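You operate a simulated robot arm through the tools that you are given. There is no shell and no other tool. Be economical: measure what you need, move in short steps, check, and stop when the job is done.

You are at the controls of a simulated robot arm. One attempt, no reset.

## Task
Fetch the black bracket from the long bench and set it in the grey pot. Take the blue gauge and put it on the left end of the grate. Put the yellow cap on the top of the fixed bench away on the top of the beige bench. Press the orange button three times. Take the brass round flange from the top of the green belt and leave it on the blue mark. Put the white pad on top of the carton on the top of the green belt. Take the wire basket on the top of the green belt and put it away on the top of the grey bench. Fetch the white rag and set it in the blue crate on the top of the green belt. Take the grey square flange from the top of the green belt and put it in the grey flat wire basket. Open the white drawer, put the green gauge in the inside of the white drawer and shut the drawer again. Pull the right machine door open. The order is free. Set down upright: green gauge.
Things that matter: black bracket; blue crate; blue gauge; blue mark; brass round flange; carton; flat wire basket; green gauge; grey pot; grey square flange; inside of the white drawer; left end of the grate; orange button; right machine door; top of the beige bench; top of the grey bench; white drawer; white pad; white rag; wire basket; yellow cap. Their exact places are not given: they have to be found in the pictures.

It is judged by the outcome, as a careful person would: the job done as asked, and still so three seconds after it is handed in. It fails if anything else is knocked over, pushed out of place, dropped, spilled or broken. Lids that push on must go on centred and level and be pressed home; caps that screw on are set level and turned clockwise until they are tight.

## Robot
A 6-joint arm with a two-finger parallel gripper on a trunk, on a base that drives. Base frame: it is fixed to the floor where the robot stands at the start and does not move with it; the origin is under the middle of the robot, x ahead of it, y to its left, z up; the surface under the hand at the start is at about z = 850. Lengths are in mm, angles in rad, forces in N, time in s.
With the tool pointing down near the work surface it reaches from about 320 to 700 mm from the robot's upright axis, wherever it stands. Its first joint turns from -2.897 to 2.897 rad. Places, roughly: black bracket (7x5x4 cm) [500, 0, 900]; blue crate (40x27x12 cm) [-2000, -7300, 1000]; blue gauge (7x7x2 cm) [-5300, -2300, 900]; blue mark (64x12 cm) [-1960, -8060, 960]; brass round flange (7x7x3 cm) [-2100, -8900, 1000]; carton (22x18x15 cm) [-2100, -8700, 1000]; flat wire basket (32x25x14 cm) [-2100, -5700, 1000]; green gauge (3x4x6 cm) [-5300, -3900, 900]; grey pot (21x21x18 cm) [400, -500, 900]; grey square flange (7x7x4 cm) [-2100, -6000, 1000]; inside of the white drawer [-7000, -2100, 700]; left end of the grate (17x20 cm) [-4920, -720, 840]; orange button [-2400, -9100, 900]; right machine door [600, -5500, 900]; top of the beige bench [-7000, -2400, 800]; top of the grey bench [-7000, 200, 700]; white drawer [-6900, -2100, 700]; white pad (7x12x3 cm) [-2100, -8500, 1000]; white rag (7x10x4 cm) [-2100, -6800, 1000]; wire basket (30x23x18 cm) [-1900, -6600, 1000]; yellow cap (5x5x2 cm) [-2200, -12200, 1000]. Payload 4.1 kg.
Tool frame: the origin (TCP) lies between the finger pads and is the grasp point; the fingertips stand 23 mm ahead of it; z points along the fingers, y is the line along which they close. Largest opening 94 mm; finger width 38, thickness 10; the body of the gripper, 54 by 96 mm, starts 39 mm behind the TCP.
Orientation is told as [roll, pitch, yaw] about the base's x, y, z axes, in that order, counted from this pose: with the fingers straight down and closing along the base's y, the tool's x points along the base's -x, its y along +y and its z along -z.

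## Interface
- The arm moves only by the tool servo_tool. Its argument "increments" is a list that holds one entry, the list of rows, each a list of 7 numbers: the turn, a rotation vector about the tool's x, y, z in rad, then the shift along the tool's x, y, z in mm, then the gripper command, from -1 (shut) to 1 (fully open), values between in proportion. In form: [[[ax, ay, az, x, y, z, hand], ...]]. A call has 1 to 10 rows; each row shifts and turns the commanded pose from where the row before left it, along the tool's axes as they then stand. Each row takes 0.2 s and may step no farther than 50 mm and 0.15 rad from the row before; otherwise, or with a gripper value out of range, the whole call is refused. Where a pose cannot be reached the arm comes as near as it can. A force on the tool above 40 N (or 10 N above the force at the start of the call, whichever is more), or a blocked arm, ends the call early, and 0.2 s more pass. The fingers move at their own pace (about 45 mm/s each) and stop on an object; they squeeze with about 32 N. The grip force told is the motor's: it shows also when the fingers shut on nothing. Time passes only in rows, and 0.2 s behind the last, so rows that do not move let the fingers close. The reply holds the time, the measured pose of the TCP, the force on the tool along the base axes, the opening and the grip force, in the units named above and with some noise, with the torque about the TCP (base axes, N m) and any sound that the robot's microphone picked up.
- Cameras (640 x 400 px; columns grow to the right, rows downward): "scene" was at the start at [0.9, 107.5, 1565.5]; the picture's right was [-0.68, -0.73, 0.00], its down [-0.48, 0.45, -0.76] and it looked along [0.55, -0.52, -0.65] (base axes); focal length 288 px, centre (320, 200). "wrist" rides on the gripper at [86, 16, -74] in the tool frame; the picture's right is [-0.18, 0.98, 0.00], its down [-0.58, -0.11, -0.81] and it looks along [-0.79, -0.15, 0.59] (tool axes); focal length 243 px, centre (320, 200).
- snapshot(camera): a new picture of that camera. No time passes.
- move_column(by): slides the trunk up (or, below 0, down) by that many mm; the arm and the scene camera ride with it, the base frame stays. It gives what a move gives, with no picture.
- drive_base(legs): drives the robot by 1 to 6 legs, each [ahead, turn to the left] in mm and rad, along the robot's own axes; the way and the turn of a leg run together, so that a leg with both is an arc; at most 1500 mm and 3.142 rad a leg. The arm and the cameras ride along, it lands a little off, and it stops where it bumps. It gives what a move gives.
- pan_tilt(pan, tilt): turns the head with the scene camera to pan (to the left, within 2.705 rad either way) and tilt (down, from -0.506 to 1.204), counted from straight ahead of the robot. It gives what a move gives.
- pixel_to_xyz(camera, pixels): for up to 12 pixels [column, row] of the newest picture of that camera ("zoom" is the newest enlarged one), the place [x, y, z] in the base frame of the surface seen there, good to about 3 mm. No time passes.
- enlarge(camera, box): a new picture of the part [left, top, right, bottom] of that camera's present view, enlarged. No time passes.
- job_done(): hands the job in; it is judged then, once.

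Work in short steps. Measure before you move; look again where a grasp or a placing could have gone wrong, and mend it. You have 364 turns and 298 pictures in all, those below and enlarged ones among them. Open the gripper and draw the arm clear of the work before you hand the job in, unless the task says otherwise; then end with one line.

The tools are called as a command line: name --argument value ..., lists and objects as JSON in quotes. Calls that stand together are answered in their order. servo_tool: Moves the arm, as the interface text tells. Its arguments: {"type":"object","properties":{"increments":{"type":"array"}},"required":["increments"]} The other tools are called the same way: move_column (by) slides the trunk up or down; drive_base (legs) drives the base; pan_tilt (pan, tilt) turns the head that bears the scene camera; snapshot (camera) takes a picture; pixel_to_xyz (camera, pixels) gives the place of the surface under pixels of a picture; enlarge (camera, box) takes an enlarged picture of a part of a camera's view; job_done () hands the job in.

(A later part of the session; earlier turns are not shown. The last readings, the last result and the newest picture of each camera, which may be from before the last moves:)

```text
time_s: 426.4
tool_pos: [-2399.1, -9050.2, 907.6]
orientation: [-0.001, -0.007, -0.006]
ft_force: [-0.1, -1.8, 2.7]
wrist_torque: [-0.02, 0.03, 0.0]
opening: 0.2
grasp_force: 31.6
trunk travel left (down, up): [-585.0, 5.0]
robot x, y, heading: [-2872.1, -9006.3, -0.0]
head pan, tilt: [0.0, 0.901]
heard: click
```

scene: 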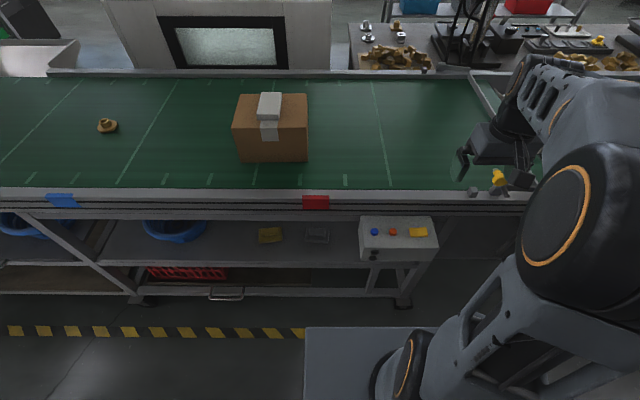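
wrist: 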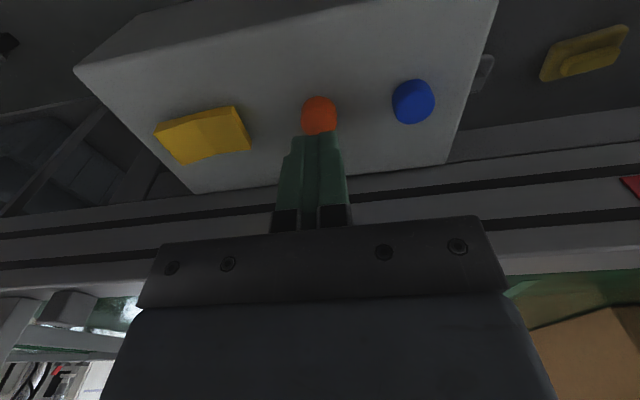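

Three clicks. Rise, retract, and drive toward the yellow cap at y≈-12200.

servo_tool --increments '[[[0, 0, 0, 0, 0, -40, -1], [0, 0, 0, 0, 0, -45, -1], [0, 0, 0, 0, 0, -45, -1], [0, 0, 0, 0, 0, -45, -1], [0, 0, 0, 0, 0, -45, 1], [0, 0, 0, 0, 0, -45, 1], [0, 0, 0, 20, -35, -20, 1], [0, 0, 0, 20, -35, -20, 1], [0, 0, 0, 22, -34, 0, 1]]]'

drive_base --legs '[[-300, 0], [0, -1.571], [1500, 0], [1000, 0]]'

pan_tilt --pan 0.6 --tilt 0.45

snapshot --camera "scene"

```text
time_s: 428.4
tool_pos: [-2464.5, -9155.4, 1209.4]
orientation: [-0.002, -0.006, -0.006]
ft_force: [-0.4, -1.0, -0.3]
wrist_torque: [0.01, 0.04, -0.02]
opening: 93.8
grasp_force: 0.0
trunk travel left (down, up): [-585.0, 5.0]
robot x, y, heading: [-2873.0, -9005.1, 0.002]
head pan, tilt: [0.0, 0.901]
```

```text
time_s: 446.2
tool_pos: [-3375.3, -11918.6, 1209.7]
orientation: [-0.001, -0.005, -1.592]
ft_force: [-0.4, -0.4, 0.5]
wrist_torque: [0.03, 0.01, 0.01]
opening: 94.2
grasp_force: 0.0
trunk travel left (down, up): [-585.0, 5.0]
robot x, y, heading: [-3221.8, -11511.6, -1.584]
head pan, tilt: [0.0, 0.901]
```

```text
time_s: 447.2
tool_pos: [-3374.6, -11918.2, 1210.7]
orientation: [-0.003, -0.004, -1.593]
ft_force: [-0.9, -2.0, 0.0]
wrist_torque: [0.02, 0.0, 0.02]
opening: 94.0
grasp_force: 0.1
trunk travel left (down, up): [-585.0, 5.0]
robot x, y, heading: [-3219.9, -11511.1, -1.582]
head pan, tilt: [0.6, 0.45]
```

```text
225 pictures are left
```

scene: 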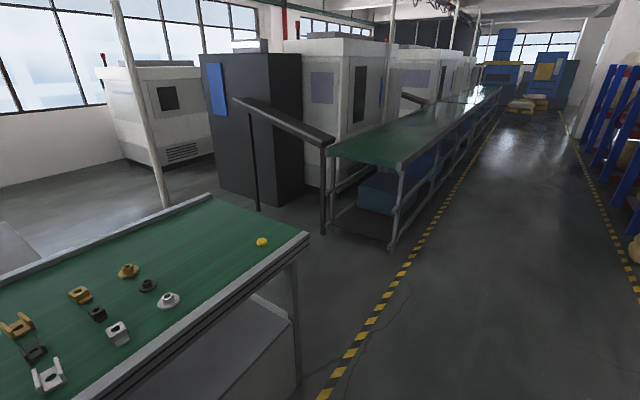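

The yellow cap shows at (262,242) near the bench end. Measure and plan stance.

pixel_to_xyz --camera "scene" --pixels '[[262, 242], [262, 238], [308, 235], [297, 370], [150, 360], [210, 195], [295, 325], [168, 300], [330, 235]]'

enlarge --camera "scene" --box '[200, 200, 320, 280]'

```text
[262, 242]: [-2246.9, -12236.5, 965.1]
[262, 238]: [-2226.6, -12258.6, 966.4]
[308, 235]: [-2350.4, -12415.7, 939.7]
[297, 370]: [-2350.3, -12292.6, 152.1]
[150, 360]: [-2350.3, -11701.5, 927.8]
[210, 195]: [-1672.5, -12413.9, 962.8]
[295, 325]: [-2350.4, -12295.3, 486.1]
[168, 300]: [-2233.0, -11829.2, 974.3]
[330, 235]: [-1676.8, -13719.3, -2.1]
```

```text
5.00 times, centred on (260, 240) of scene
```

zoom: 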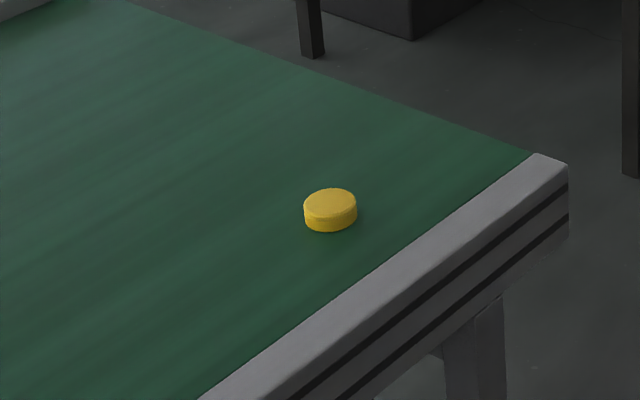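

Drive to about (-2780,-12150) facing the cap.

drive_base --legs '[[620, 0], [0, 1.582], [440, 0]]'

pan_tilt --pan -0.1 --tilt 0.8

enlarge --camera "scene" --box '[200, 130, 520, 330]'

```text
time_s: 456.8
tool_pos: [-2379.2, -12276.5, 1209.2]
orientation: [-0.001, -0.006, -0.005]
ft_force: [-0.3, -0.9, -0.2]
wrist_torque: [0.0, 0.0, 0.03]
opening: 94.1
grasp_force: 0.2
trunk travel left (down, up): [-585.0, 5.0]
robot x, y, heading: [-2787.6, -12129.5, 0.002]
head pan, tilt: [0.6, 0.45]
```

```text
time_s: 457.9
tool_pos: [-2380.7, -12276.3, 1209.5]
orientation: [-0.002, -0.005, -0.006]
ft_force: [-0.3, -0.1, 0.3]
wrist_torque: [0.01, 0.02, 0.02]
opening: 94.2
grasp_force: 0.1
trunk travel left (down, up): [-585.0, 5.0]
robot x, y, heading: [-2783.4, -12127.2, 0.005]
head pan, tilt: [-0.099, 0.799]
```

```text
2.00 times, centred on (360, 230) of scene
```

zoom: 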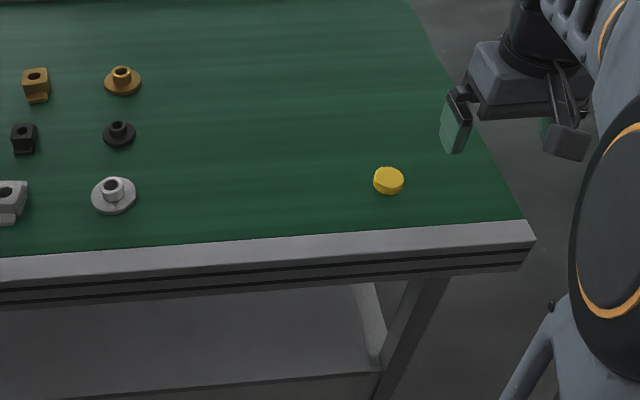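

pixel_to_xyz --camera "zoom" --pixels '[[374, 178], [403, 180], [388, 168], [388, 185], [388, 177], [340, 200], [430, 200]]'

```text
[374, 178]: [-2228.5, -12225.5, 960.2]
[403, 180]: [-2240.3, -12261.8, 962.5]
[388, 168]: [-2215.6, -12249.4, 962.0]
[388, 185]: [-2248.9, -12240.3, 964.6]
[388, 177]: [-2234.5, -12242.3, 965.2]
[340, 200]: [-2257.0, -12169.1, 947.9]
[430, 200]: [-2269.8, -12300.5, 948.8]
```

Cap centre (-2234,-12244), z 948–965. Move over it and check.

servo_tool --increments '[[[0, 0, 0, -36.5, 8, 20, 1], [0, 0, 0, -36.5, 8, 20, 1], [0, 0, 0, -36.5, 8, 20, 1], [0, 0, 0, -36.5, 8, 20, 1], [0, 0, 0, 0, 0, 40, 1], [0, 0, 0, 0, 0, 20, 1], [0, 0, 0, 0, 0, 0, 1]]]'

snapshot --camera "wrist"

pixel_to_xyz --camera "wrist" --pixels '[[320, 20], [300, 30], [340, 30], [320, 40]]'

```text
time_s: 459.5
tool_pos: [-2233.8, -12245.7, 1071.7]
orientation: [-0.005, -0.005, -0.005]
ft_force: [-0.8, -0.8, 0.4]
wrist_torque: [-0.01, -0.02, 0.0]
opening: 93.9
grasp_force: 0.0
trunk travel left (down, up): [-585.0, 5.0]
robot x, y, heading: [-2787.9, -12129.0, 0.001]
head pan, tilt: [-0.099, 0.799]
```

```text
222 pictures are left
```

wrist: 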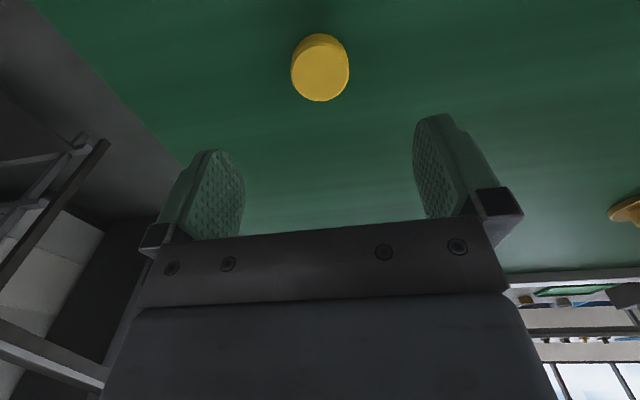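

```text
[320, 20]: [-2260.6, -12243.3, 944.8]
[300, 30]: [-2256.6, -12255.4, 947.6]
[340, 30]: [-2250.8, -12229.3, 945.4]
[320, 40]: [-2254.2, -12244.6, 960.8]
```

Centered. Descend to z 974 and grip.

servo_tool --increments '[[[0, 0, 0, 0, 0, 40, 1], [0, 0, 0, 0, 0, 40, 1], [0, 0, 0, 0, 0, 17, 1], [0, 0, 0, 0, 0, 0, 1], [0, 0, 0, 0, 0, 0, -1], [0, 0, 0, 0, 0, 0, -1], [0, 0, 0, 0, 0, 0, -1], [0, 0, 0, 0, 0, 0, -1], [0, 0, 0, 0, 0, 0, -1]]]'

servo_tool --increments '[[[0, 0, 0, 0, 0, -20, -1], [0, 0, 0, 0, 0, -45, -1], [0, 0, 0, 0, 0, -45, -1], [0, 0, 0, 0, 0, -45, -1], [0, 0, 0, 0, 0, -45, -1], [0, 0, 0, 35, 0, -35, -1], [0, 0, 0, 45, -5, 0, -1], [0, 0, 0, 45, -10, 0, -1], [0, 0, 0, 30, -15, 0, -1]]]'

snapshot --camera "wrist"

```text
time_s: 461.5
tool_pos: [-2234.1, -12246.2, 974.2]
orientation: [-0.002, -0.005, -0.005]
ft_force: [0.5, -0.7, 0.8]
wrist_torque: [0.01, -0.02, 0.0]
opening: 42.1
grasp_force: 32.2
trunk travel left (down, up): [-585.0, 5.0]
robot x, y, heading: [-2791.5, -12130.8, 0.003]
head pan, tilt: [-0.099, 0.799]
```

```text
time_s: 463.5
tool_pos: [-2390.7, -12275.0, 1209.0]
orientation: [-0.004, -0.007, -0.005]
ft_force: [-0.6, -0.3, 0.1]
wrist_torque: [0.03, -0.01, 0.02]
opening: 41.9
grasp_force: 32.1
trunk travel left (down, up): [-585.0, 5.0]
robot x, y, heading: [-2785.0, -12127.4, 0.003]
head pan, tilt: [-0.099, 0.799]
```

```text
221 pictures are left
```

wrist: 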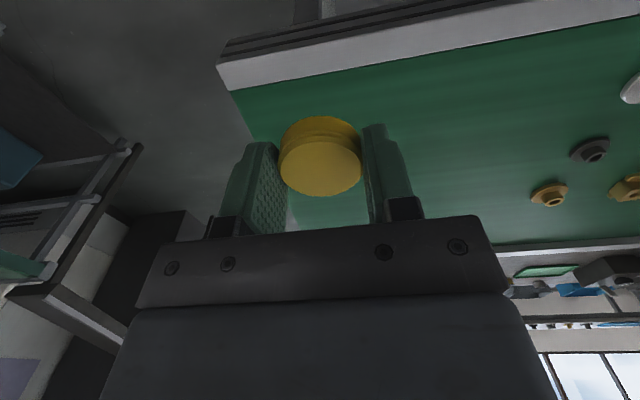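

Cap held. Drive the long aisle north toward the benches.

drive_base --legs '[[-560, 0], [0, 1.575], [1500, 0], [1500, 0], [1500, 0], [1500, 0]]'

```text
time_s: 498.3
tool_pos: [-2865.8, -5820.8, 1207.9]
orientation: [-0.003, -0.005, 1.49]
ft_force: [-0.3, 0.3, -0.5]
wrist_torque: [0.01, 0.03, 0.02]
opening: 41.9
grasp_force: 31.9
trunk travel left (down, up): [-585.0, 5.0]
robot x, y, heading: [-3042.3, -6201.8, 1.503]
head pan, tilt: [-0.099, 0.799]
```

I'm at x=-3042; veer left to x≈-3450 to clear the basket stack, then on to y≈-1300.

drive_base --legs '[[0, 0.33], [1500, 0], [0, -0.262], [1500, 0], [1500, 0], [400, 0]]'

pan_tilt --pan 1.57 --tilt 0.4

snapshot --camera "scene"

```text
time_s: 523.8
tool_pos: [-3351.3, -942.5, 1210.5]
orientation: [-0.002, -0.005, 1.591]
ft_force: [0.6, 0.1, -0.9]
wrist_torque: [-0.03, -0.03, 0.02]
opening: 41.9
grasp_force: 31.7
trunk travel left (down, up): [-585.0, 5.0]
robot x, y, heading: [-3486.7, -1340.1, 1.601]
head pan, tilt: [-0.099, 0.799]
```

```text
time_s: 525.5
tool_pos: [-3351.3, -943.6, 1208.5]
orientation: [-0.005, -0.005, 1.593]
ft_force: [1.2, -0.2, 0.4]
wrist_torque: [0.03, 0.01, -0.07]
opening: 41.9
grasp_force: 32.1
trunk travel left (down, up): [-585.0, 5.0]
robot x, y, heading: [-3483.4, -1344.7, 1.601]
head pan, tilt: [1.571, 0.4]
```

```text
220 pictures are left
```

scene: 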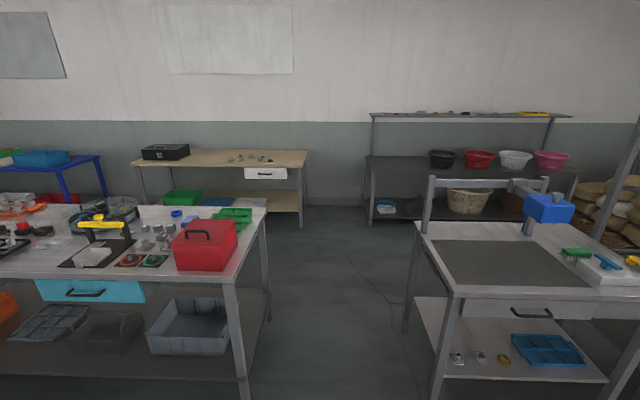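

Good overview: beige bench with the white drawer (265,172), grey bench (450,165), grate table at right. I measure the gap and surfaces.

pixel_to_xyz --camera "scene" --pixels '[[235, 370], [265, 310], [412, 320], [430, 395], [305, 155], [140, 155], [265, 172], [300, 225], [370, 165], [370, 220], [575, 168], [410, 168]]'

enlarge --camera "scene" --box '[120, 100, 600, 240]'

enlarge --camera "scene" --box '[400, 160, 640, 310]'

enlarge --camera "scene" --box '[0, 180, 280, 310]'

```text
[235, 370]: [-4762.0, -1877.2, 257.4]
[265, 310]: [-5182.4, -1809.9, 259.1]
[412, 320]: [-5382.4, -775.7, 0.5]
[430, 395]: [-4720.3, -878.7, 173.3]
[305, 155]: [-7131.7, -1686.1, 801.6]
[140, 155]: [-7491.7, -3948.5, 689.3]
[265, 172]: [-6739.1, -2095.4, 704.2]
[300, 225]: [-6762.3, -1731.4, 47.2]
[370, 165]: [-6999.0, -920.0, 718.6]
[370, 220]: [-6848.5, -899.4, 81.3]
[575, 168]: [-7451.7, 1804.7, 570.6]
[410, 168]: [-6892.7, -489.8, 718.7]
```

```text
1.33 times, centred on (360, 170) of scene
```

zoom: 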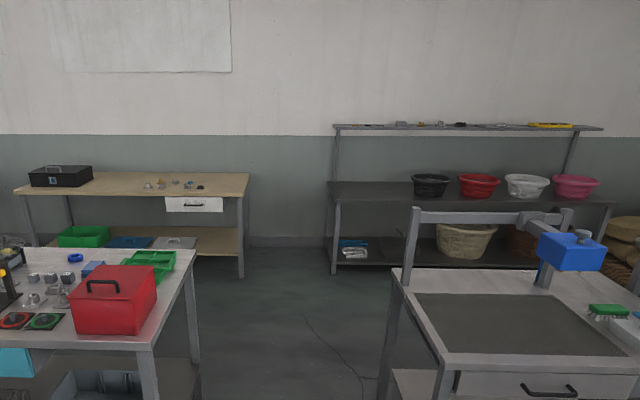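

```text
2.67 times, centred on (520, 235) of scene
```

zoom: 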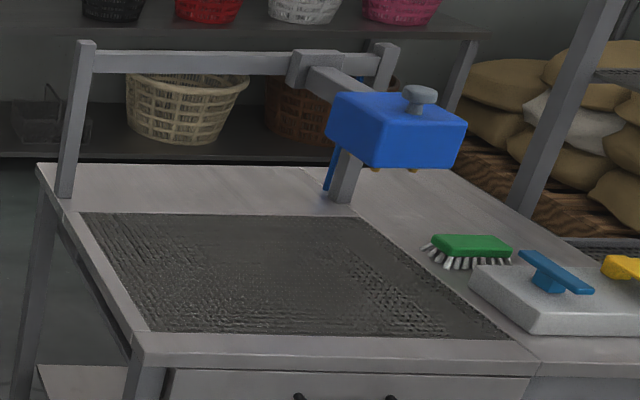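

```text
2.29 times, centred on (140, 245) of scene
```

zoom: 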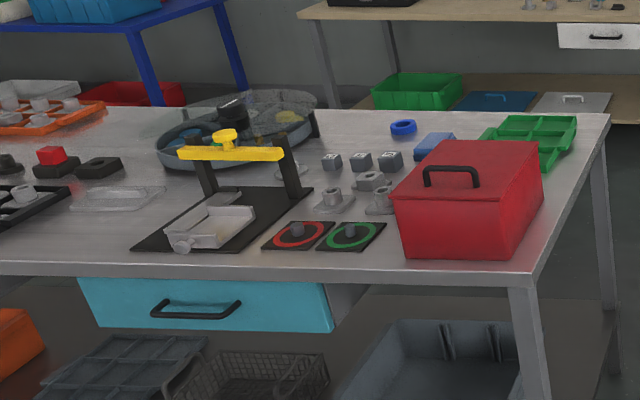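

Drive through the gap (y≈-1340) to x≈-6150, then face the beige bench near y≈-1950.

drive_base --legs '[[0, 1.541], [1500, 0], [1150, 0], [0, 1.571], [600, 0], [0, -1.571]]'

pan_tilt --pan 0.1 --tilt 0.6

snapshot --camera "scene"

```text
time_s: 552.8
tool_pos: [-6537.8, -1784.9, 1209.3]
orientation: [-0.003, -0.007, -3.125]
ft_force: [-0.3, -0.2, -0.4]
wrist_torque: [-0.01, -0.01, 0.02]
opening: 41.6
grasp_force: 32.3
trunk travel left (down, up): [-585.0, 5.0]
robot x, y, heading: [-6136.9, -1917.5, -3.112]
head pan, tilt: [1.571, 0.4]
```

```text
time_s: 554.4
tool_pos: [-6537.9, -1784.6, 1209.1]
orientation: [-0.002, -0.005, -3.123]
ft_force: [-0.1, -0.3, -0.5]
wrist_torque: [0.0, 0.0, -0.03]
opening: 41.6
grasp_force: 31.7
trunk travel left (down, up): [-585.0, 5.0]
robot x, y, heading: [-6138.4, -1922.8, -3.115]
head pan, tilt: [0.099, 0.6]
```

```text
216 pictures are left
```

scene: 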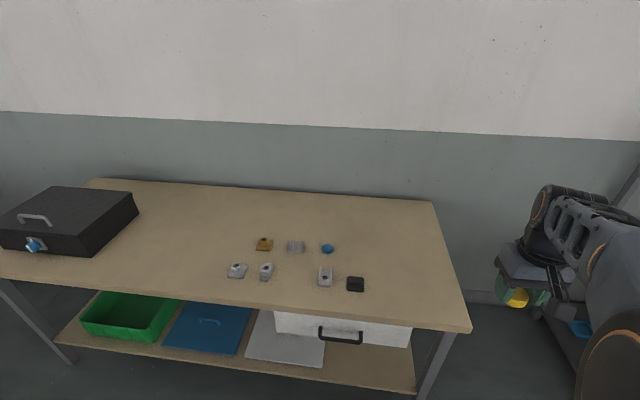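

pixel_to_xyz --camera "scene" --pixels '[[470, 325], [430, 205], [400, 250], [355, 284], [327, 249], [326, 276], [341, 336], [318, 330], [362, 338], [275, 325], [408, 340], [400, 300]]'

enlarge --camera "scene" --box '[220, 220, 480, 390]'

```text
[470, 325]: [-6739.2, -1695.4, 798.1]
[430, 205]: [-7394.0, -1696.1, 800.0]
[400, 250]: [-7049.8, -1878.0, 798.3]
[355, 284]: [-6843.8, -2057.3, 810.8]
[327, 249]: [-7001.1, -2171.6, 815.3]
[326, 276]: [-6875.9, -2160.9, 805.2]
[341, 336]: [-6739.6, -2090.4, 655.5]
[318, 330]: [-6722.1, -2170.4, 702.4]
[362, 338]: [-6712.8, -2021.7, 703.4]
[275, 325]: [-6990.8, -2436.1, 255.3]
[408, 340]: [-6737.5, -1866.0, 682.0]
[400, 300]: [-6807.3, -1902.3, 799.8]
```

```text
2.35 times, centred on (350, 305) of scene
```

zoom: 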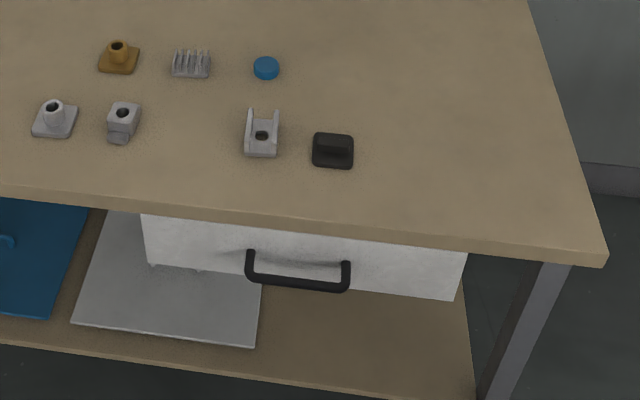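

Bench top z 799, front edge x=-6739; free spot at (-6880,-1860). Drive 230 forward, lower the column 50 and move over it.

drive_base --legs '[[230, 0]]'

move_column --by -50

servo_tool --increments '[[[0, 0, 0, -28, 17, 30, -1], [0, 0, 0, -28, 17, 30, -1], [0, 0, 0, -28, 17, 30, -1], [0, 0, 0, -28, 17, 30, -1], [0, 0, 0, 0, 0, 45, -1], [0, 0, 0, 0, 0, 45, -1], [0, 0, 0, 0, 0, 45, -1], [0, 0, 0, 0, 0, 30, -1], [0, 0, 0, 0, 0, 0, -1]]]'

snapshot --camera "wrist"

```text
time_s: 556.1
tool_pos: [-6770.3, -1792.7, 1209.7]
orientation: [-0.004, -0.006, -3.118]
ft_force: [-0.5, 0.4, -0.4]
wrist_torque: [-0.03, 0.01, 0.01]
opening: 41.8
grasp_force: 32.2
trunk travel left (down, up): [-585.0, 5.0]
robot x, y, heading: [-6369.8, -1924.3, -3.115]
head pan, tilt: [0.099, 0.6]
```

```text
time_s: 557.0
tool_pos: [-6769.6, -1793.3, 1159.5]
orientation: [-0.003, -0.005, -3.119]
ft_force: [0.5, 0.3, -1.0]
wrist_torque: [0.03, -0.01, 0.0]
opening: 42.0
grasp_force: 32.0
trunk travel left (down, up): [-535.0, 55.0]
robot x, y, heading: [-6365.0, -1924.7, -3.111]
head pan, tilt: [0.099, 0.6]
```

```text
time_s: 559.0
tool_pos: [-6880.2, -1862.5, 875.5]
orientation: [-0.004, -0.007, -3.119]
ft_force: [-0.6, -0.2, 0.7]
wrist_torque: [-0.01, 0.04, -0.01]
opening: 42.0
grasp_force: 32.1
trunk travel left (down, up): [-535.0, 55.0]
robot x, y, heading: [-6367.9, -1926.3, -3.108]
head pan, tilt: [0.099, 0.6]
```

```text
214 pictures are left
```

wrist: 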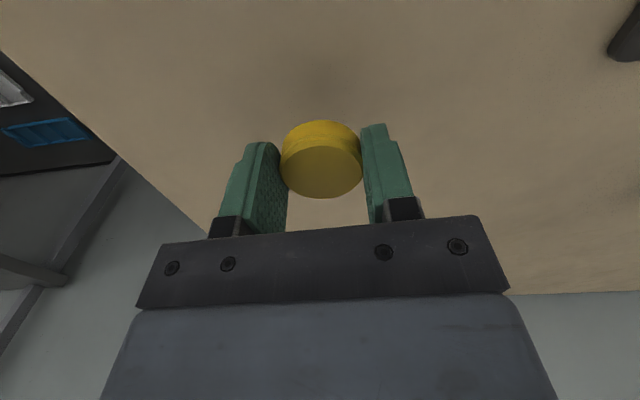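

Clear below. Lower to the surface.

servo_tool --increments '[[[0, 0, 0, 0, 0, 30, -1], [0, 0, 0, 0, 0, 14, -1], [0, 0, 0, 0, 0, 3, -1], [0, 0, 0, 0, 0, 1.5, -1], [0, 0, 0, 0, 0, 1, -1], [0, 0, 0, 0, 0, 0, -1]]]'

```text
time_s: 560.4
tool_pos: [-6881.9, -1863.4, 824.8]
orientation: [-0.004, -0.007, -3.119]
ft_force: [0.3, -0.7, 6.5]
wrist_torque: [-0.11, -0.03, 0.01]
opening: 41.9
grasp_force: 31.8
trunk travel left (down, up): [-535.0, 55.0]
robot x, y, heading: [-6372.0, -1930.5, -3.109]
head pan, tilt: [0.099, 0.6]
```

Contact. Release and rise.

servo_tool --increments '[[[0, 0, 0, 0, 0, -0.5, 0.3], [0, 0, 0, 0, 0, 0, 0.5], [0, 0, 0, 0, 0, 0, 0.5], [0, 0, 0, 0, 0, -20, 0.5], [0, 0, 0, 0, 0, -45, 0.5], [0, 0, 0, 0, 0, -45, 1], [0, 0, 0, 0, 0, -45, 1], [0, 0, 0, 0, 0, -45, 1], [0, 0, 0, 20, 0, -40, 1]]]'

snapshot --camera "scene"

```text
time_s: 562.4
tool_pos: [-6857.4, -1862.4, 1068.6]
orientation: [-0.003, -0.006, -3.119]
ft_force: [-0.9, 0.6, 0.9]
wrist_torque: [0.0, 0.01, 0.02]
opening: 94.0
grasp_force: 0.2
trunk travel left (down, up): [-535.0, 55.0]
robot x, y, heading: [-6364.6, -1926.0, -3.111]
head pan, tilt: [0.099, 0.6]
```

```text
213 pictures are left
```

scene: 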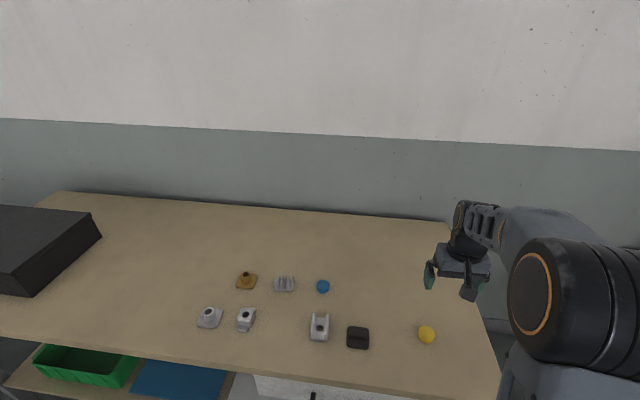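

Cap is on the beige bench. Next the drawer: retract, back off 300 mm, and inspect the handle.

servo_tool --increments '[[[0, 0, 0, 40, -15, -10, 1], [0, 0, 0, 40, -15, -10, 1]]]'

drive_base --legs '[[-300, 0]]'

move_column --by -250

pan_tilt --pan 0.25 --tilt 0.6

enlarge --camera "scene" --box '[220, 160, 460, 310]'

```text
time_s: 563.0
tool_pos: [-6781.3, -1831.1, 1086.8]
orientation: [-0.003, -0.008, -3.119]
ft_force: [1.1, 0.0, -0.4]
wrist_torque: [0.02, 0.0, 0.03]
opening: 94.3
grasp_force: 0.1
trunk travel left (down, up): [-535.0, 55.0]
robot x, y, heading: [-6363.6, -1924.0, -3.113]
head pan, tilt: [0.099, 0.6]
```

```text
time_s: 565.1
tool_pos: [-6486.6, -1821.9, 1086.4]
orientation: [-0.004, -0.009, -3.12]
ft_force: [0.0, -0.5, 0.2]
wrist_torque: [-0.01, -0.01, -0.01]
opening: 93.8
grasp_force: 0.0
trunk travel left (down, up): [-535.0, 55.0]
robot x, y, heading: [-6072.5, -1918.2, -3.11]
head pan, tilt: [0.099, 0.6]
```

```text
time_s: 567.6
tool_pos: [-6486.2, -1821.1, 836.7]
orientation: [-0.004, -0.005, -3.121]
ft_force: [-0.1, 0.0, -0.1]
wrist_torque: [-0.01, -0.04, 0.03]
opening: 94.1
grasp_force: 0.0
trunk travel left (down, up): [-285.0, 305.0]
robot x, y, heading: [-6072.1, -1915.8, -3.118]
head pan, tilt: [0.099, 0.6]
```

```text
time_s: 568.3
tool_pos: [-6486.2, -1823.6, 836.5]
orientation: [-0.001, -0.005, -3.122]
ft_force: [-0.2, 0.6, -0.1]
wrist_torque: [0.01, 0.02, 0.0]
opening: 94.2
grasp_force: 0.1
trunk travel left (down, up): [-285.0, 305.0]
robot x, y, heading: [-6071.7, -1920.0, -3.111]
head pan, tilt: [0.25, 0.6]
```

```text
2.67 times, centred on (340, 235) of scene
```

zoom: 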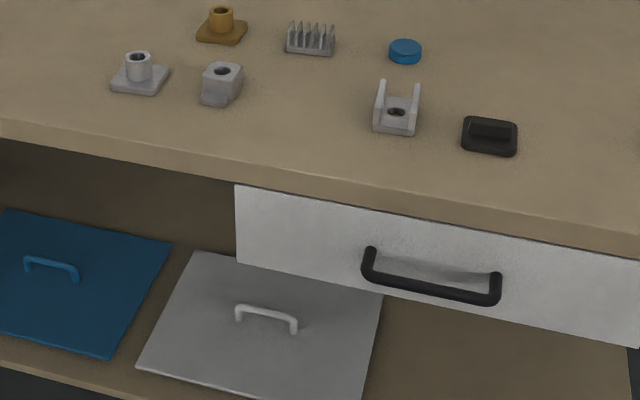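

pixel_to_xyz --camera "zoom" --pixels '[[430, 287], [400, 281], [460, 294], [370, 262], [495, 285], [430, 260], [240, 200], [635, 300], [240, 260], [430, 245], [320, 230], [385, 200]]'

```text
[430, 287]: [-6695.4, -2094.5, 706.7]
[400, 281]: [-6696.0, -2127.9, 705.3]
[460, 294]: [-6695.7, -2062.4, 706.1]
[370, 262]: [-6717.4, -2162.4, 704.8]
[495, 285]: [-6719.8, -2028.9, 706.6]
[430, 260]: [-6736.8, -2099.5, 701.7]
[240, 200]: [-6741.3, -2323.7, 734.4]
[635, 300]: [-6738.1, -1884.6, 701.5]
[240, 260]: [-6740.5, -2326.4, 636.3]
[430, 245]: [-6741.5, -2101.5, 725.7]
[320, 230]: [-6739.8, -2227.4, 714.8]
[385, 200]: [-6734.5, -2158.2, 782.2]
```

Bar: centre about (-6701,-2095,700). Move the hand toward it, then turn it: quarter turn about its axis and tip forward.

servo_tool --increments '[[[0, 0, 0.15, -23.5, 35, 0, 1], [0, 0, 0.15, -18, 38, 0, 1], [0, 0, 0.15, -13, 40, 0, 1], [0, 0, 0.15, 0, 20, 0, 1], [0, 0, 0.15, 0, 0, 0, 1], [0, 0, 0.15, 0, 0, 0, 1], [0, 0, 0.15, 0, 0, 0, 1], [0, 0, 0.15, 0, 0, 0, 1], [0, 0, 0.15, 0, 0, 0, 1], [0, 0, 0.15, 0, 0, 0, 1]]]'

servo_tool --increments '[[[0, 0, 0.071, 0, 0, 0, 1], [-0.15, 0, 0, 0, 0, 0, 1], [-0.15, 0, 0, 0, 0, 0, 1], [-0.15, 0, 0, 0, 0, 0, 1], [-0.15, 0, 0, 0, 0, 0, 1], [-0.15, 0, 0, 0, 0, 0, 1], [-0.15, 0, 0, 0, 0, 0, 1], [-0.15, 0, 0, 0, 0, 0, 1], [-0.15, 0, 0, 0, 0, 0, 1], [0, 0, 0, 0, 0, 0, 1]]]'

snapshot --camera "scene"

```text
time_s: 570.5
tool_pos: [-6563.0, -1945.8, 836.5]
orientation: [0.003, -0.004, 1.66]
ft_force: [-0.3, 0.8, -0.4]
wrist_torque: [0.01, -0.01, 0.02]
opening: 93.9
grasp_force: 0.1
trunk travel left (down, up): [-285.0, 305.0]
robot x, y, heading: [-6076.8, -1917.7, -3.112]
head pan, tilt: [0.25, 0.6]
```

```text
time_s: 572.7
tool_pos: [-6564.2, -1945.7, 835.8]
orientation: [1.205, -0.004, 1.592]
ft_force: [0.0, 0.1, -0.3]
wrist_torque: [0.0, 0.01, -0.02]
opening: 94.2
grasp_force: 0.0
out of reach, approached as far as the arm can: row 7
trunk travel left (down, up): [-285.0, 305.0]
robot x, y, heading: [-6075.2, -1916.4, -3.107]
head pan, tilt: [0.25, 0.6]
```

```text
211 pictures are left
```

scene: 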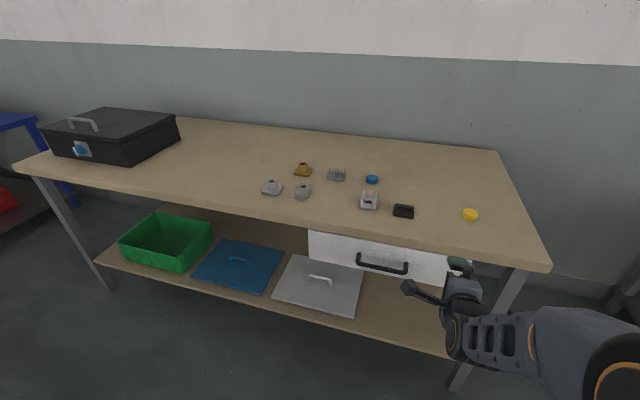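

Hand tipped 69° forward. Go to pre-grasp (-6620,-2095,700), then tip level.

servo_tool --increments '[[[0, 0, 0, 29.8, -21.4, 20.3, 1], [0, 0, 0, 29.8, -21.4, 20.3, 1], [0, 0, 0, 29.8, -21.4, 20.3, 1], [0, 0, 0, 29.8, -21.4, 20.3, 1], [0, 0, 0, 29.8, -21.4, 20.3, 1], [-0.12, 0, 0, 0, 0, 0, 1], [-0.12, 0, 0, 0, 0, 0, 1], [-0.11, 0, 0, 0, 0, 0, 1], [0, 0, 0, 0, 0, 0, 1]]]'

snapshot --camera "scene"

snapshot --camera "wrist"

```text
time_s: 574.7
tool_pos: [-6617.0, -2094.0, 698.7]
orientation: [1.557, -0.004, 1.592]
ft_force: [-0.5, -0.3, 0.2]
wrist_torque: [-0.03, -0.02, -0.01]
opening: 94.0
grasp_force: 0.1
trunk travel left (down, up): [-285.0, 305.0]
robot x, y, heading: [-6073.1, -1917.9, -3.111]
head pan, tilt: [0.25, 0.6]
```

```text
210 pictures are left
```

scene: 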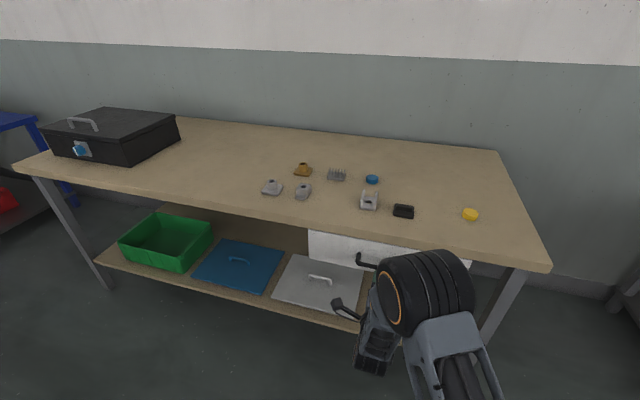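

```text
209 pictures are left
```

wrist: 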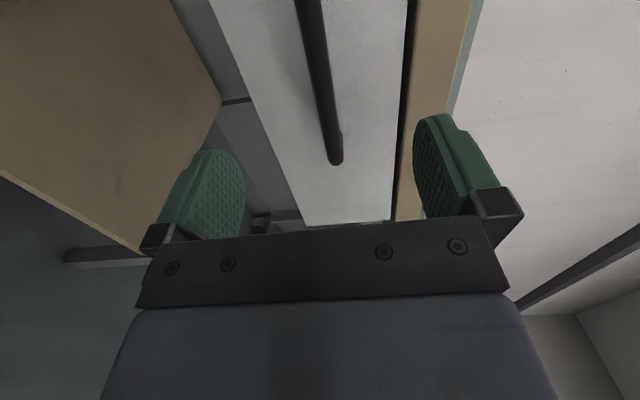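

Level and lined up with the bar. Narrow the opening to ~60 mm, advance 84 mm, close.

servo_tool --increments '[[[0, 0, 0, 0, 0, 0, 0.28], [0, 0, 0, 0, 0, 0, 0.28], [0, 0, 0, 0, 0, 35, 0.28], [0, 0, 0, 0, 0, 35, 0.28], [0, 0, 0, 0, 0, 14, 0.28], [0, 0, 0, 0, 0, 0, -1], [0, 0, 0, 0, 0, 0, -1], [0, 0, 0, 0, 0, 0, -1], [0, 0, 0, 0, 0, 0, -1], [0, 0, 0, 0, 0, 0, -1]]]'

```text
time_s: 576.9
tool_pos: [-6702.3, -2097.2, 699.5]
orientation: [1.56, -0.002, 1.591]
ft_force: [-1.3, -1.1, 6.2]
wrist_torque: [-0.47, -0.03, -0.11]
opening: 13.7
grasp_force: 45.2
trunk travel left (down, up): [-285.0, 305.0]
robot x, y, heading: [-6075.8, -1919.4, -3.115]
head pan, tilt: [0.25, 0.6]
```

Bar gripped (13.7 mm). Pull with the arm first.

servo_tool --increments '[[[0, 0, 0, 0, 0, -12, -1], [0, 0, 0, 0, 0, -15, -1], [0, 0, 0, 0, 0, -15, -1], [0, 0, 0, 0, 0, -15, -1], [0, 0, 0, 0, 0, -15, -1], [0, 0, 0, 0, 0, -15, -1], [0, 0, 0, 0, 0, -15, -1]]]'

```text
time_s: 578.5
tool_pos: [-6600.4, -2097.3, 699.4]
orientation: [1.558, -0.004, 1.596]
ft_force: [-0.9, -31.1, 7.8]
wrist_torque: [-0.9, -0.01, 0.0]
opening: 13.5
grasp_force: 45.1
trunk travel left (down, up): [-285.0, 305.0]
robot x, y, heading: [-6072.0, -1919.3, -3.113]
head pan, tilt: [0.25, 0.6]
```

Drawer slides (100 mm). Relieve the side force slightly and continue with the arm.

servo_tool --increments '[[[0, 0, 0, 3, 0, -8, -1], [0, 0, 0, 0.4, 0, -15, -1], [0, 0, 0, 0.4, 0, -15, -1], [0, 0, 0, 0.4, 0, -15, -1], [0, 0, 0, 0.4, 0, -15, -1], [0, 0, 0, 0.4, 0, -15, -1], [0, 0, 0, 0.4, 0, -15, -1]]]'

snapshot --camera "scene"

```text
time_s: 580.1
tool_pos: [-6500.6, -2098.4, 699.3]
orientation: [1.547, -0.004, 1.589]
ft_force: [0.6, -5.5, -31.9]
wrist_torque: [-1.31, 0.11, 0.25]
opening: 13.9
grasp_force: 45.5
trunk travel left (down, up): [-285.0, 305.0]
robot x, y, heading: [-6068.2, -1919.3, -3.11]
head pan, tilt: [0.25, 0.6]
```

```text
208 pictures are left
```

scene: 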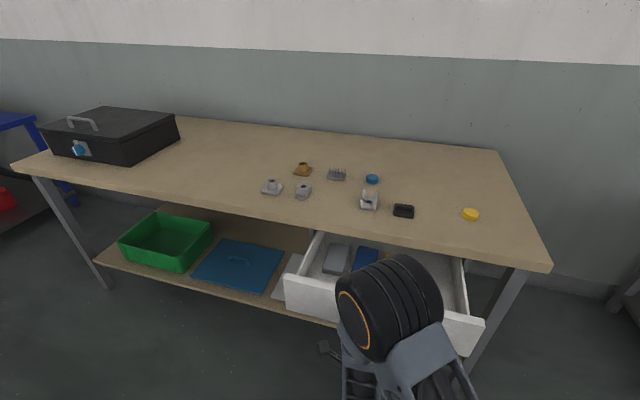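

Open by 200 mm, enough. Open the fingers and back the base off.

servo_tool --increments '[[[0, 0, 0, 0, 0, 0, 0.28], [0, 0, 0, 0, 0, 0, 0.28], [0, 0, 0, 0, 0, 0, 0.28], [0, 0, 0, 0, 0, 0, 0.28]]]'

drive_base --legs '[[-150, 0]]'

move_column --by 300

snapshot --camera "scene"

```text
time_s: 581.1
tool_pos: [-6499.6, -2098.5, 703.8]
orientation: [1.554, -0.004, 1.592]
ft_force: [0.0, 0.5, 0.0]
wrist_torque: [0.01, 0.05, -0.03]
opening: 60.0
grasp_force: 0.0
trunk travel left (down, up): [-285.0, 305.0]
robot x, y, heading: [-6075.4, -1918.0, -3.111]
head pan, tilt: [0.25, 0.6]
```

```text
time_s: 582.5
tool_pos: [-6346.3, -2094.5, 702.0]
orientation: [1.555, -0.003, 1.591]
ft_force: [-0.2, 0.0, 0.3]
wrist_torque: [0.01, 0.0, 0.03]
opening: 60.3
grasp_force: 0.1
trunk travel left (down, up): [-285.0, 305.0]
robot x, y, heading: [-5920.2, -1916.2, -3.117]
head pan, tilt: [0.25, 0.6]
```

```text
time_s: 585.5
tool_pos: [-6346.8, -2093.9, 1002.5]
orientation: [1.556, -0.002, 1.591]
ft_force: [-0.6, 0.2, 0.8]
wrist_torque: [0.01, 0.01, -0.03]
opening: 60.0
grasp_force: 0.1
trunk travel left (down, up): [-585.0, 5.0]
robot x, y, heading: [-5917.1, -1914.0, -3.109]
head pan, tilt: [0.25, 0.6]
```

```text
207 pictures are left
```

scene: 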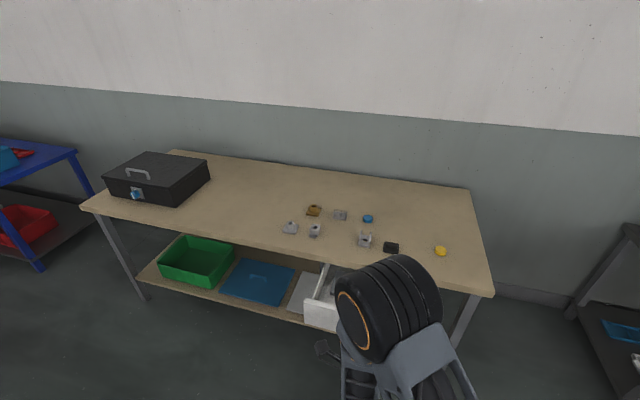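

Return the hand to pointing down and raise it.

servo_tool --increments '[[[0.15, 0, 0, 0, 0, 0, 1], [0.15, 0, 0, 0, 0, 0, 1], [0.15, 0, 0, 0, 0, 0, 1], [0.15, 0, 0, 0, 0, 0, 1], [0.15, 0, 0, 0, 0, 0, 1], [0.15, 0, 0, 0, 0, 0, 1], [0.15, 0, 0, 0, 0, 0, 1], [0.15, 0, 0, 0, 0, 0, 1], [0.15, 0, 0, 0, 0, 0, 1], [0.15, 0, 0, 0, 0, 0, 1]]]'

servo_tool --increments '[[[0.056, 0, -0.12, 0, 0, -20, 1], [0, 0, -0.15, 0, 0, -25, 1], [0, 0, -0.15, 0, 0, -25, 1], [0, 0, -0.15, 0, 0, -25, 1], [0, 0, -0.15, 0, 0, -25, 1], [0, 0, -0.15, 0, 0, -25, 1], [0, 0, -0.15, 0, 0, -25, 1], [0, 0, -0.15, 0, 0, -20, 1], [0, 0, -0.15, 0, 0, -10, 1], [0, 0, -0.15, 0, 0, 0, 1]]]'

servo_tool --increments '[[[0, 0, -0.1, 0, -30, 0, 1], [0, 0, 0, 0, -45, 0, 1], [0, 0, 0, 0, -45, 0, 1], [0, 0, 0, 0, -45, 0, 1], [0, 0, 0, 0, -45, 0, 1], [0, 0, 0, 0, -45, 0, 1]]]'

pan_tilt --pan 0.1 --tilt 0.8

snapshot --camera "scene"

```text
time_s: 587.7
tool_pos: [-6343.3, -2095.7, 996.5]
orientation: [0.219, -0.012, 1.59]
ft_force: [-0.4, 0.2, -0.8]
wrist_torque: [0.01, 0.05, 0.02]
opening: 94.1
grasp_force: 0.1
out of reach, approached as far as the arm can: row 9, 10
trunk travel left (down, up): [-585.0, 5.0]
robot x, y, heading: [-5919.9, -1911.5, -3.113]
head pan, tilt: [0.25, 0.6]
```

```text
time_s: 589.9
tool_pos: [-6252.4, -2114.4, 1084.5]
orientation: [-0.032, -0.216, 3.064]
ft_force: [-0.2, 0.5, 0.6]
wrist_torque: [0.02, 0.0, -0.02]
opening: 94.1
grasp_force: 0.0
out of reach, approached as far as the arm can: row 1, 2, 3, 4, 5, 6, 7, 9, 10
trunk travel left (down, up): [-585.0, 5.0]
robot x, y, heading: [-5920.9, -1908.6, -3.114]
head pan, tilt: [0.25, 0.6]
```

```text
time_s: 591.3
tool_pos: [-6267.4, -1933.6, 1031.4]
orientation: [-0.083, -0.219, -3.119]
ft_force: [-0.9, 0.0, 0.6]
wrist_torque: [-0.01, -0.02, 0.01]
opening: 94.0
grasp_force: 0.1
out of reach, approached as far as the arm can: row 1, 2, 3, 4, 5, 6
trunk travel left (down, up): [-585.0, 5.0]
robot x, y, heading: [-5919.3, -1916.1, -3.117]
head pan, tilt: [0.25, 0.6]
```

```text
time_s: 592.1
tool_pos: [-6268.5, -1932.6, 1032.3]
orientation: [-0.083, -0.218, -3.121]
ft_force: [-0.3, -0.8, 0.1]
wrist_torque: [0.0, 0.0, -0.02]
opening: 93.9
grasp_force: 0.0
trunk travel left (down, up): [-585.0, 5.0]
robot x, y, heading: [-5922.4, -1912.0, -3.113]
head pan, tilt: [0.099, 0.799]
```

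```text
206 pictures are left
```

scene: 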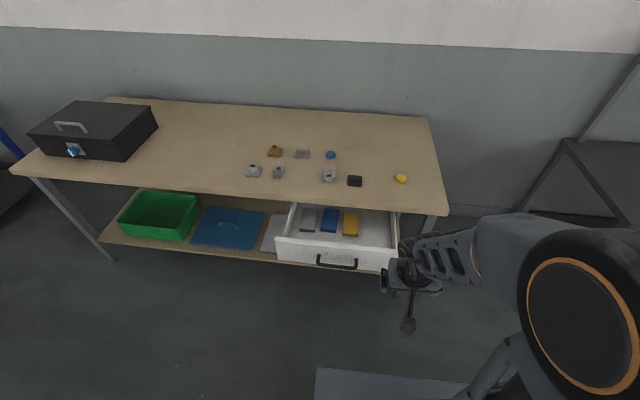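

The arm ran into a joint limit and the hand is tilted 0.22 rad. Move it to a roomier spot (forward-right) while levelling.

servo_tool --increments '[[[0, 0, 0, -30, -30, 0, 1], [0, 0, 0, -30, -30, 0, 1], [0, 0, 0, -30, -30, 0, 1], [-0.04, 0.11, 0, 0, 0, 0, 1], [-0.043, 0.109, 0, 0, 0, 0, 1], [0, 0, 0, 0, 0, -30, 1], [0, 0, 0, 0, 0, -30, 1], [0, 0, 0, 0, 0, 0, 1]]]'

```text
time_s: 593.9
tool_pos: [-6312.1, -1863.5, 1034.5]
orientation: [-0.151, -0.117, -3.104]
ft_force: [-0.3, -0.2, -1.4]
wrist_torque: [-0.04, -0.03, 0.03]
opening: 94.0
grasp_force: 0.1
out of reach, approached as far as the arm can: row 1, 2, 3, 4, 5, 6, 7
trunk travel left (down, up): [-585.0, 5.0]
robot x, y, heading: [-5920.8, -1914.4, -3.114]
head pan, tilt: [0.099, 0.799]
```

Still limited. Turn the hand back about its axis toward the earlier yaw and see whether it frees up.

servo_tool --increments '[[[0, 0, 0.15, 0, 0, 0, 1], [0, 0, 0.15, 0, 0, 0, 1], [0, 0, 0.15, 0, 0, 0, 1], [0, 0, 0.15, 0, 0, 0, 1], [0, 0, 0.15, 0, 0, 0, 1], [0, 0, 0.15, 0, 0, 0, 1]]]'

snapshot --camera "scene"

```text
time_s: 595.3
tool_pos: [-6306.6, -1870.4, 1015.6]
orientation: [0.009, -0.179, 2.262]
ft_force: [0.5, 0.4, 0.9]
wrist_torque: [0.01, 0.04, 0.01]
opening: 94.3
grasp_force: 0.1
out of reach, approached as far as the arm can: row 1, 2, 3
trunk travel left (down, up): [-585.0, 5.0]
robot x, y, heading: [-5918.4, -1913.7, -3.117]
head pan, tilt: [0.099, 0.799]
```

```text
205 pictures are left
```

scene: 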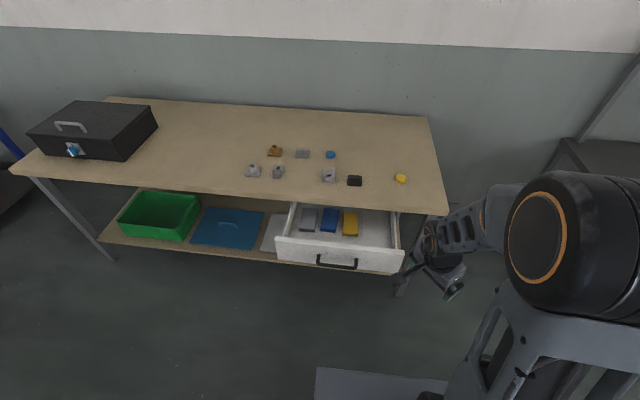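

It looks merely over-folded (too near and low). Raise straight up along base z now that the last rows were in reach.

servo_tool --increments '[[[0, 0, 0, 0, 0, -30, 1], [0, 0, 0, 0, 0, -30, 1], [0, 0, 0, 0, 0, -30, 1], [0, 0, 0, 0, 0, -30, 1], [0, 0, 0, 0, 0, -30, 1], [0, 0, 0, 0, 0, -30, 1]]]'

```text
time_s: 596.7
tool_pos: [-6276.0, -1920.2, 1117.7]
orientation: [-0.012, -0.233, 2.265]
ft_force: [-0.3, 0.0, -0.7]
wrist_torque: [0.02, 0.0, 0.0]
opening: 93.7
grasp_force: 0.0
out of reach, approached as far as the arm can: row 1, 2, 3, 4, 5, 6
trunk travel left (down, up): [-585.0, 5.0]
robot x, y, heading: [-5919.4, -1911.8, -3.114]
head pan, tilt: [0.099, 0.799]
```

Now shift in base terms forward-right-up by 100 mm each.

servo_tool --increments '[[[0, 0, 0, -32, 2.6, -13, 1], [0, 0, 0, -32, 2.6, -13, 1], [0, 0, 0, -32, 2.6, -13, 1], [0, 0, 0, -32, 2.6, -13, 1], [0, 0, 0, -32, 2.6, -13, 1]]]'

```text
time_s: 597.9
tool_pos: [-6376.2, -1846.8, 1170.3]
orientation: [-0.044, -0.276, 2.268]
ft_force: [-0.7, 0.3, -0.5]
wrist_torque: [-0.01, 0.0, 0.01]
opening: 94.1
grasp_force: 0.1
out of reach, approached as far as the arm can: row 1, 2, 3, 4, 5
trunk travel left (down, up): [-585.0, 5.0]
robot x, y, heading: [-5919.2, -1916.5, -3.113]
head pan, tilt: [0.099, 0.799]
```

The wrist seems to be in a flipped branch. I go back to the horizontal pose, then return via the route that worked at the machine door.

servo_tool --increments '[[[0, 0, 0.136, 0, 0, 0, 1], [0, 0, 0.136, 0, 0, 0, 1], [0, 0, 0.136, 0, 0, 0, 1], [0, 0, 0.136, 0, 0, 0, 1], [0, 0, 0.136, 0, 0, 0, 1], [-0.14, 0, 0, 0, 0, 0, 1], [-0.14, 0, 0, 0, 0, 0, 1], [-0.14, 0, 0, 0, 0, 0, 1], [0, 0, 0, 0, 0, 0, 1]]]'

snapshot --camera "scene"

```text
time_s: 599.9
tool_pos: [-6375.3, -1849.8, 1168.8]
orientation: [0.565, -0.226, 1.564]
ft_force: [0.1, 0.2, 0.5]
wrist_torque: [0.0, 0.01, -0.03]
opening: 93.9
grasp_force: 0.0
out of reach, approached as far as the arm can: row 1
trunk travel left (down, up): [-585.0, 5.0]
robot x, y, heading: [-5920.8, -1915.9, -3.114]
head pan, tilt: [0.099, 0.799]
```

```text
204 pictures are left
```

scene: 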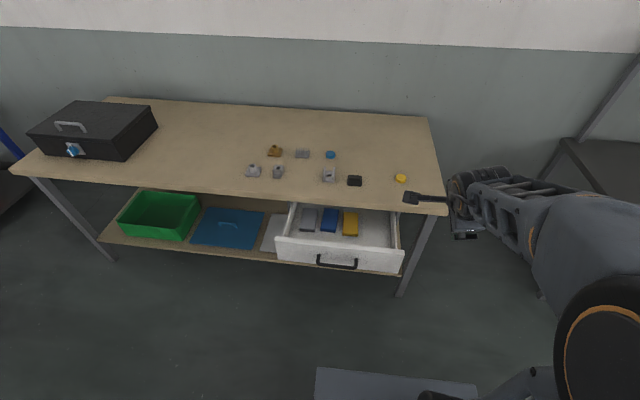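

Reachable again. Test whether straight down is reachable at this yaw and place: untilt.

servo_tool --increments '[[[0.14, 0, 0, 0, 0, 0, 1], [0.14, 0, 0, 0, 0, 0, 1], [0.14, 0, 0, 0, 0, 0, 1], [0.145, 0, 0, 0, 0, 0, 1], [0, 0.11, 0, 0, 0, 0, 1], [0, 0.116, 0, 0, 0, 0, 1], [0, 0, 0, 0, 0, 0, 1]]]'

```text
time_s: 601.5
tool_pos: [-6372.9, -1848.3, 1162.3]
orientation: [-0.001, -0.251, 1.568]
ft_force: [1.2, 0.3, -0.5]
wrist_torque: [0.03, 0.01, 0.01]
opening: 94.4
grasp_force: 0.0
out of reach, approached as far as the arm can: row 4, 5, 6
trunk travel left (down, up): [-585.0, 5.0]
robot x, y, heading: [-5919.5, -1913.4, -3.117]
head pan, tilt: [0.099, 0.799]
```

Earlier, at forward 488/left 28/z 1136 this yaw was fine, so I try that same relative place.

servo_tool --increments '[[[0, 0, 0, 32, 11, 0, 1], [0, 0, 0, 32, 11, 0, 1], [0, 0, 0, 33, 11, 2, 1], [0, 0.08, 0, 0, 0, 0, 1], [0, 0.08, 0, 0, 0, 0, 1], [0, 0.08, 0, 0, 0, 0, 1], [0, 0, 0, 0, 0, 0, 1]]]'

```text
time_s: 603.1
tool_pos: [-6407.0, -1942.1, 1137.6]
orientation: [0.001, -0.255, 1.567]
ft_force: [0.4, -0.3, 0.7]
wrist_torque: [0.0, 0.01, -0.02]
opening: 94.0
grasp_force: 0.1
out of reach, approached as far as the arm can: row 4, 5, 6
trunk travel left (down, up): [-585.0, 5.0]
robot x, y, heading: [-5919.0, -1912.5, -3.116]
head pan, tilt: [0.099, 0.799]
```

A different wrist branch indeed. Tip forward again here, then roll the hand back about its axis (camera-down) before pitching down.

servo_tool --increments '[[[-0.15, 0, 0, 0, 0, 0, 1], [-0.15, 0, 0, 0, 0, 0, 1], [-0.15, 0, 0, 0, 0, 0, 1], [-0.15, 0, 0, 0, 0, 0, 1], [-0.15, 0, 0, 0, 0, 0, 1], [-0.15, 0, 0, 0, 0, 0, 1], [-0.15, 0, 0, 0, 0, 0, 1], [-0.15, 0, 0, 0, 0, 0, 1], [-0.15, 0, 0, 0, 0, 0, 1], [-0.15, 0, 0, 0, 0, 0, 1]]]'

snapshot --camera "scene"

```text
time_s: 605.3
tool_pos: [-6411.2, -1943.5, 1137.0]
orientation: [1.5, -0.254, 1.569]
ft_force: [-0.8, 0.5, 0.1]
wrist_torque: [0.02, -0.02, 0.01]
opening: 94.3
grasp_force: 0.1
out of reach, approached as far as the arm can: row 10
trunk travel left (down, up): [-585.0, 5.0]
robot x, y, heading: [-5922.0, -1914.7, -3.114]
head pan, tilt: [0.099, 0.799]
```

```text
203 pictures are left
```

scene: 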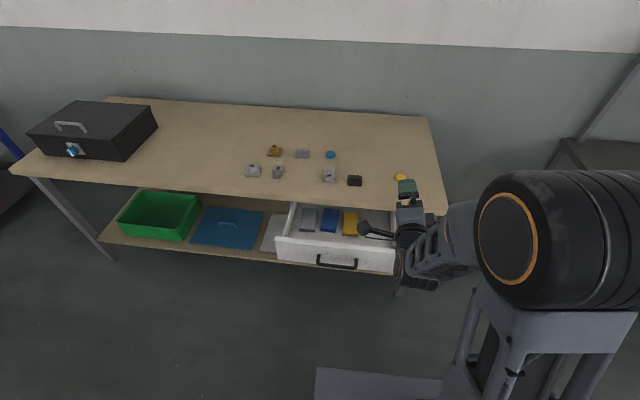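

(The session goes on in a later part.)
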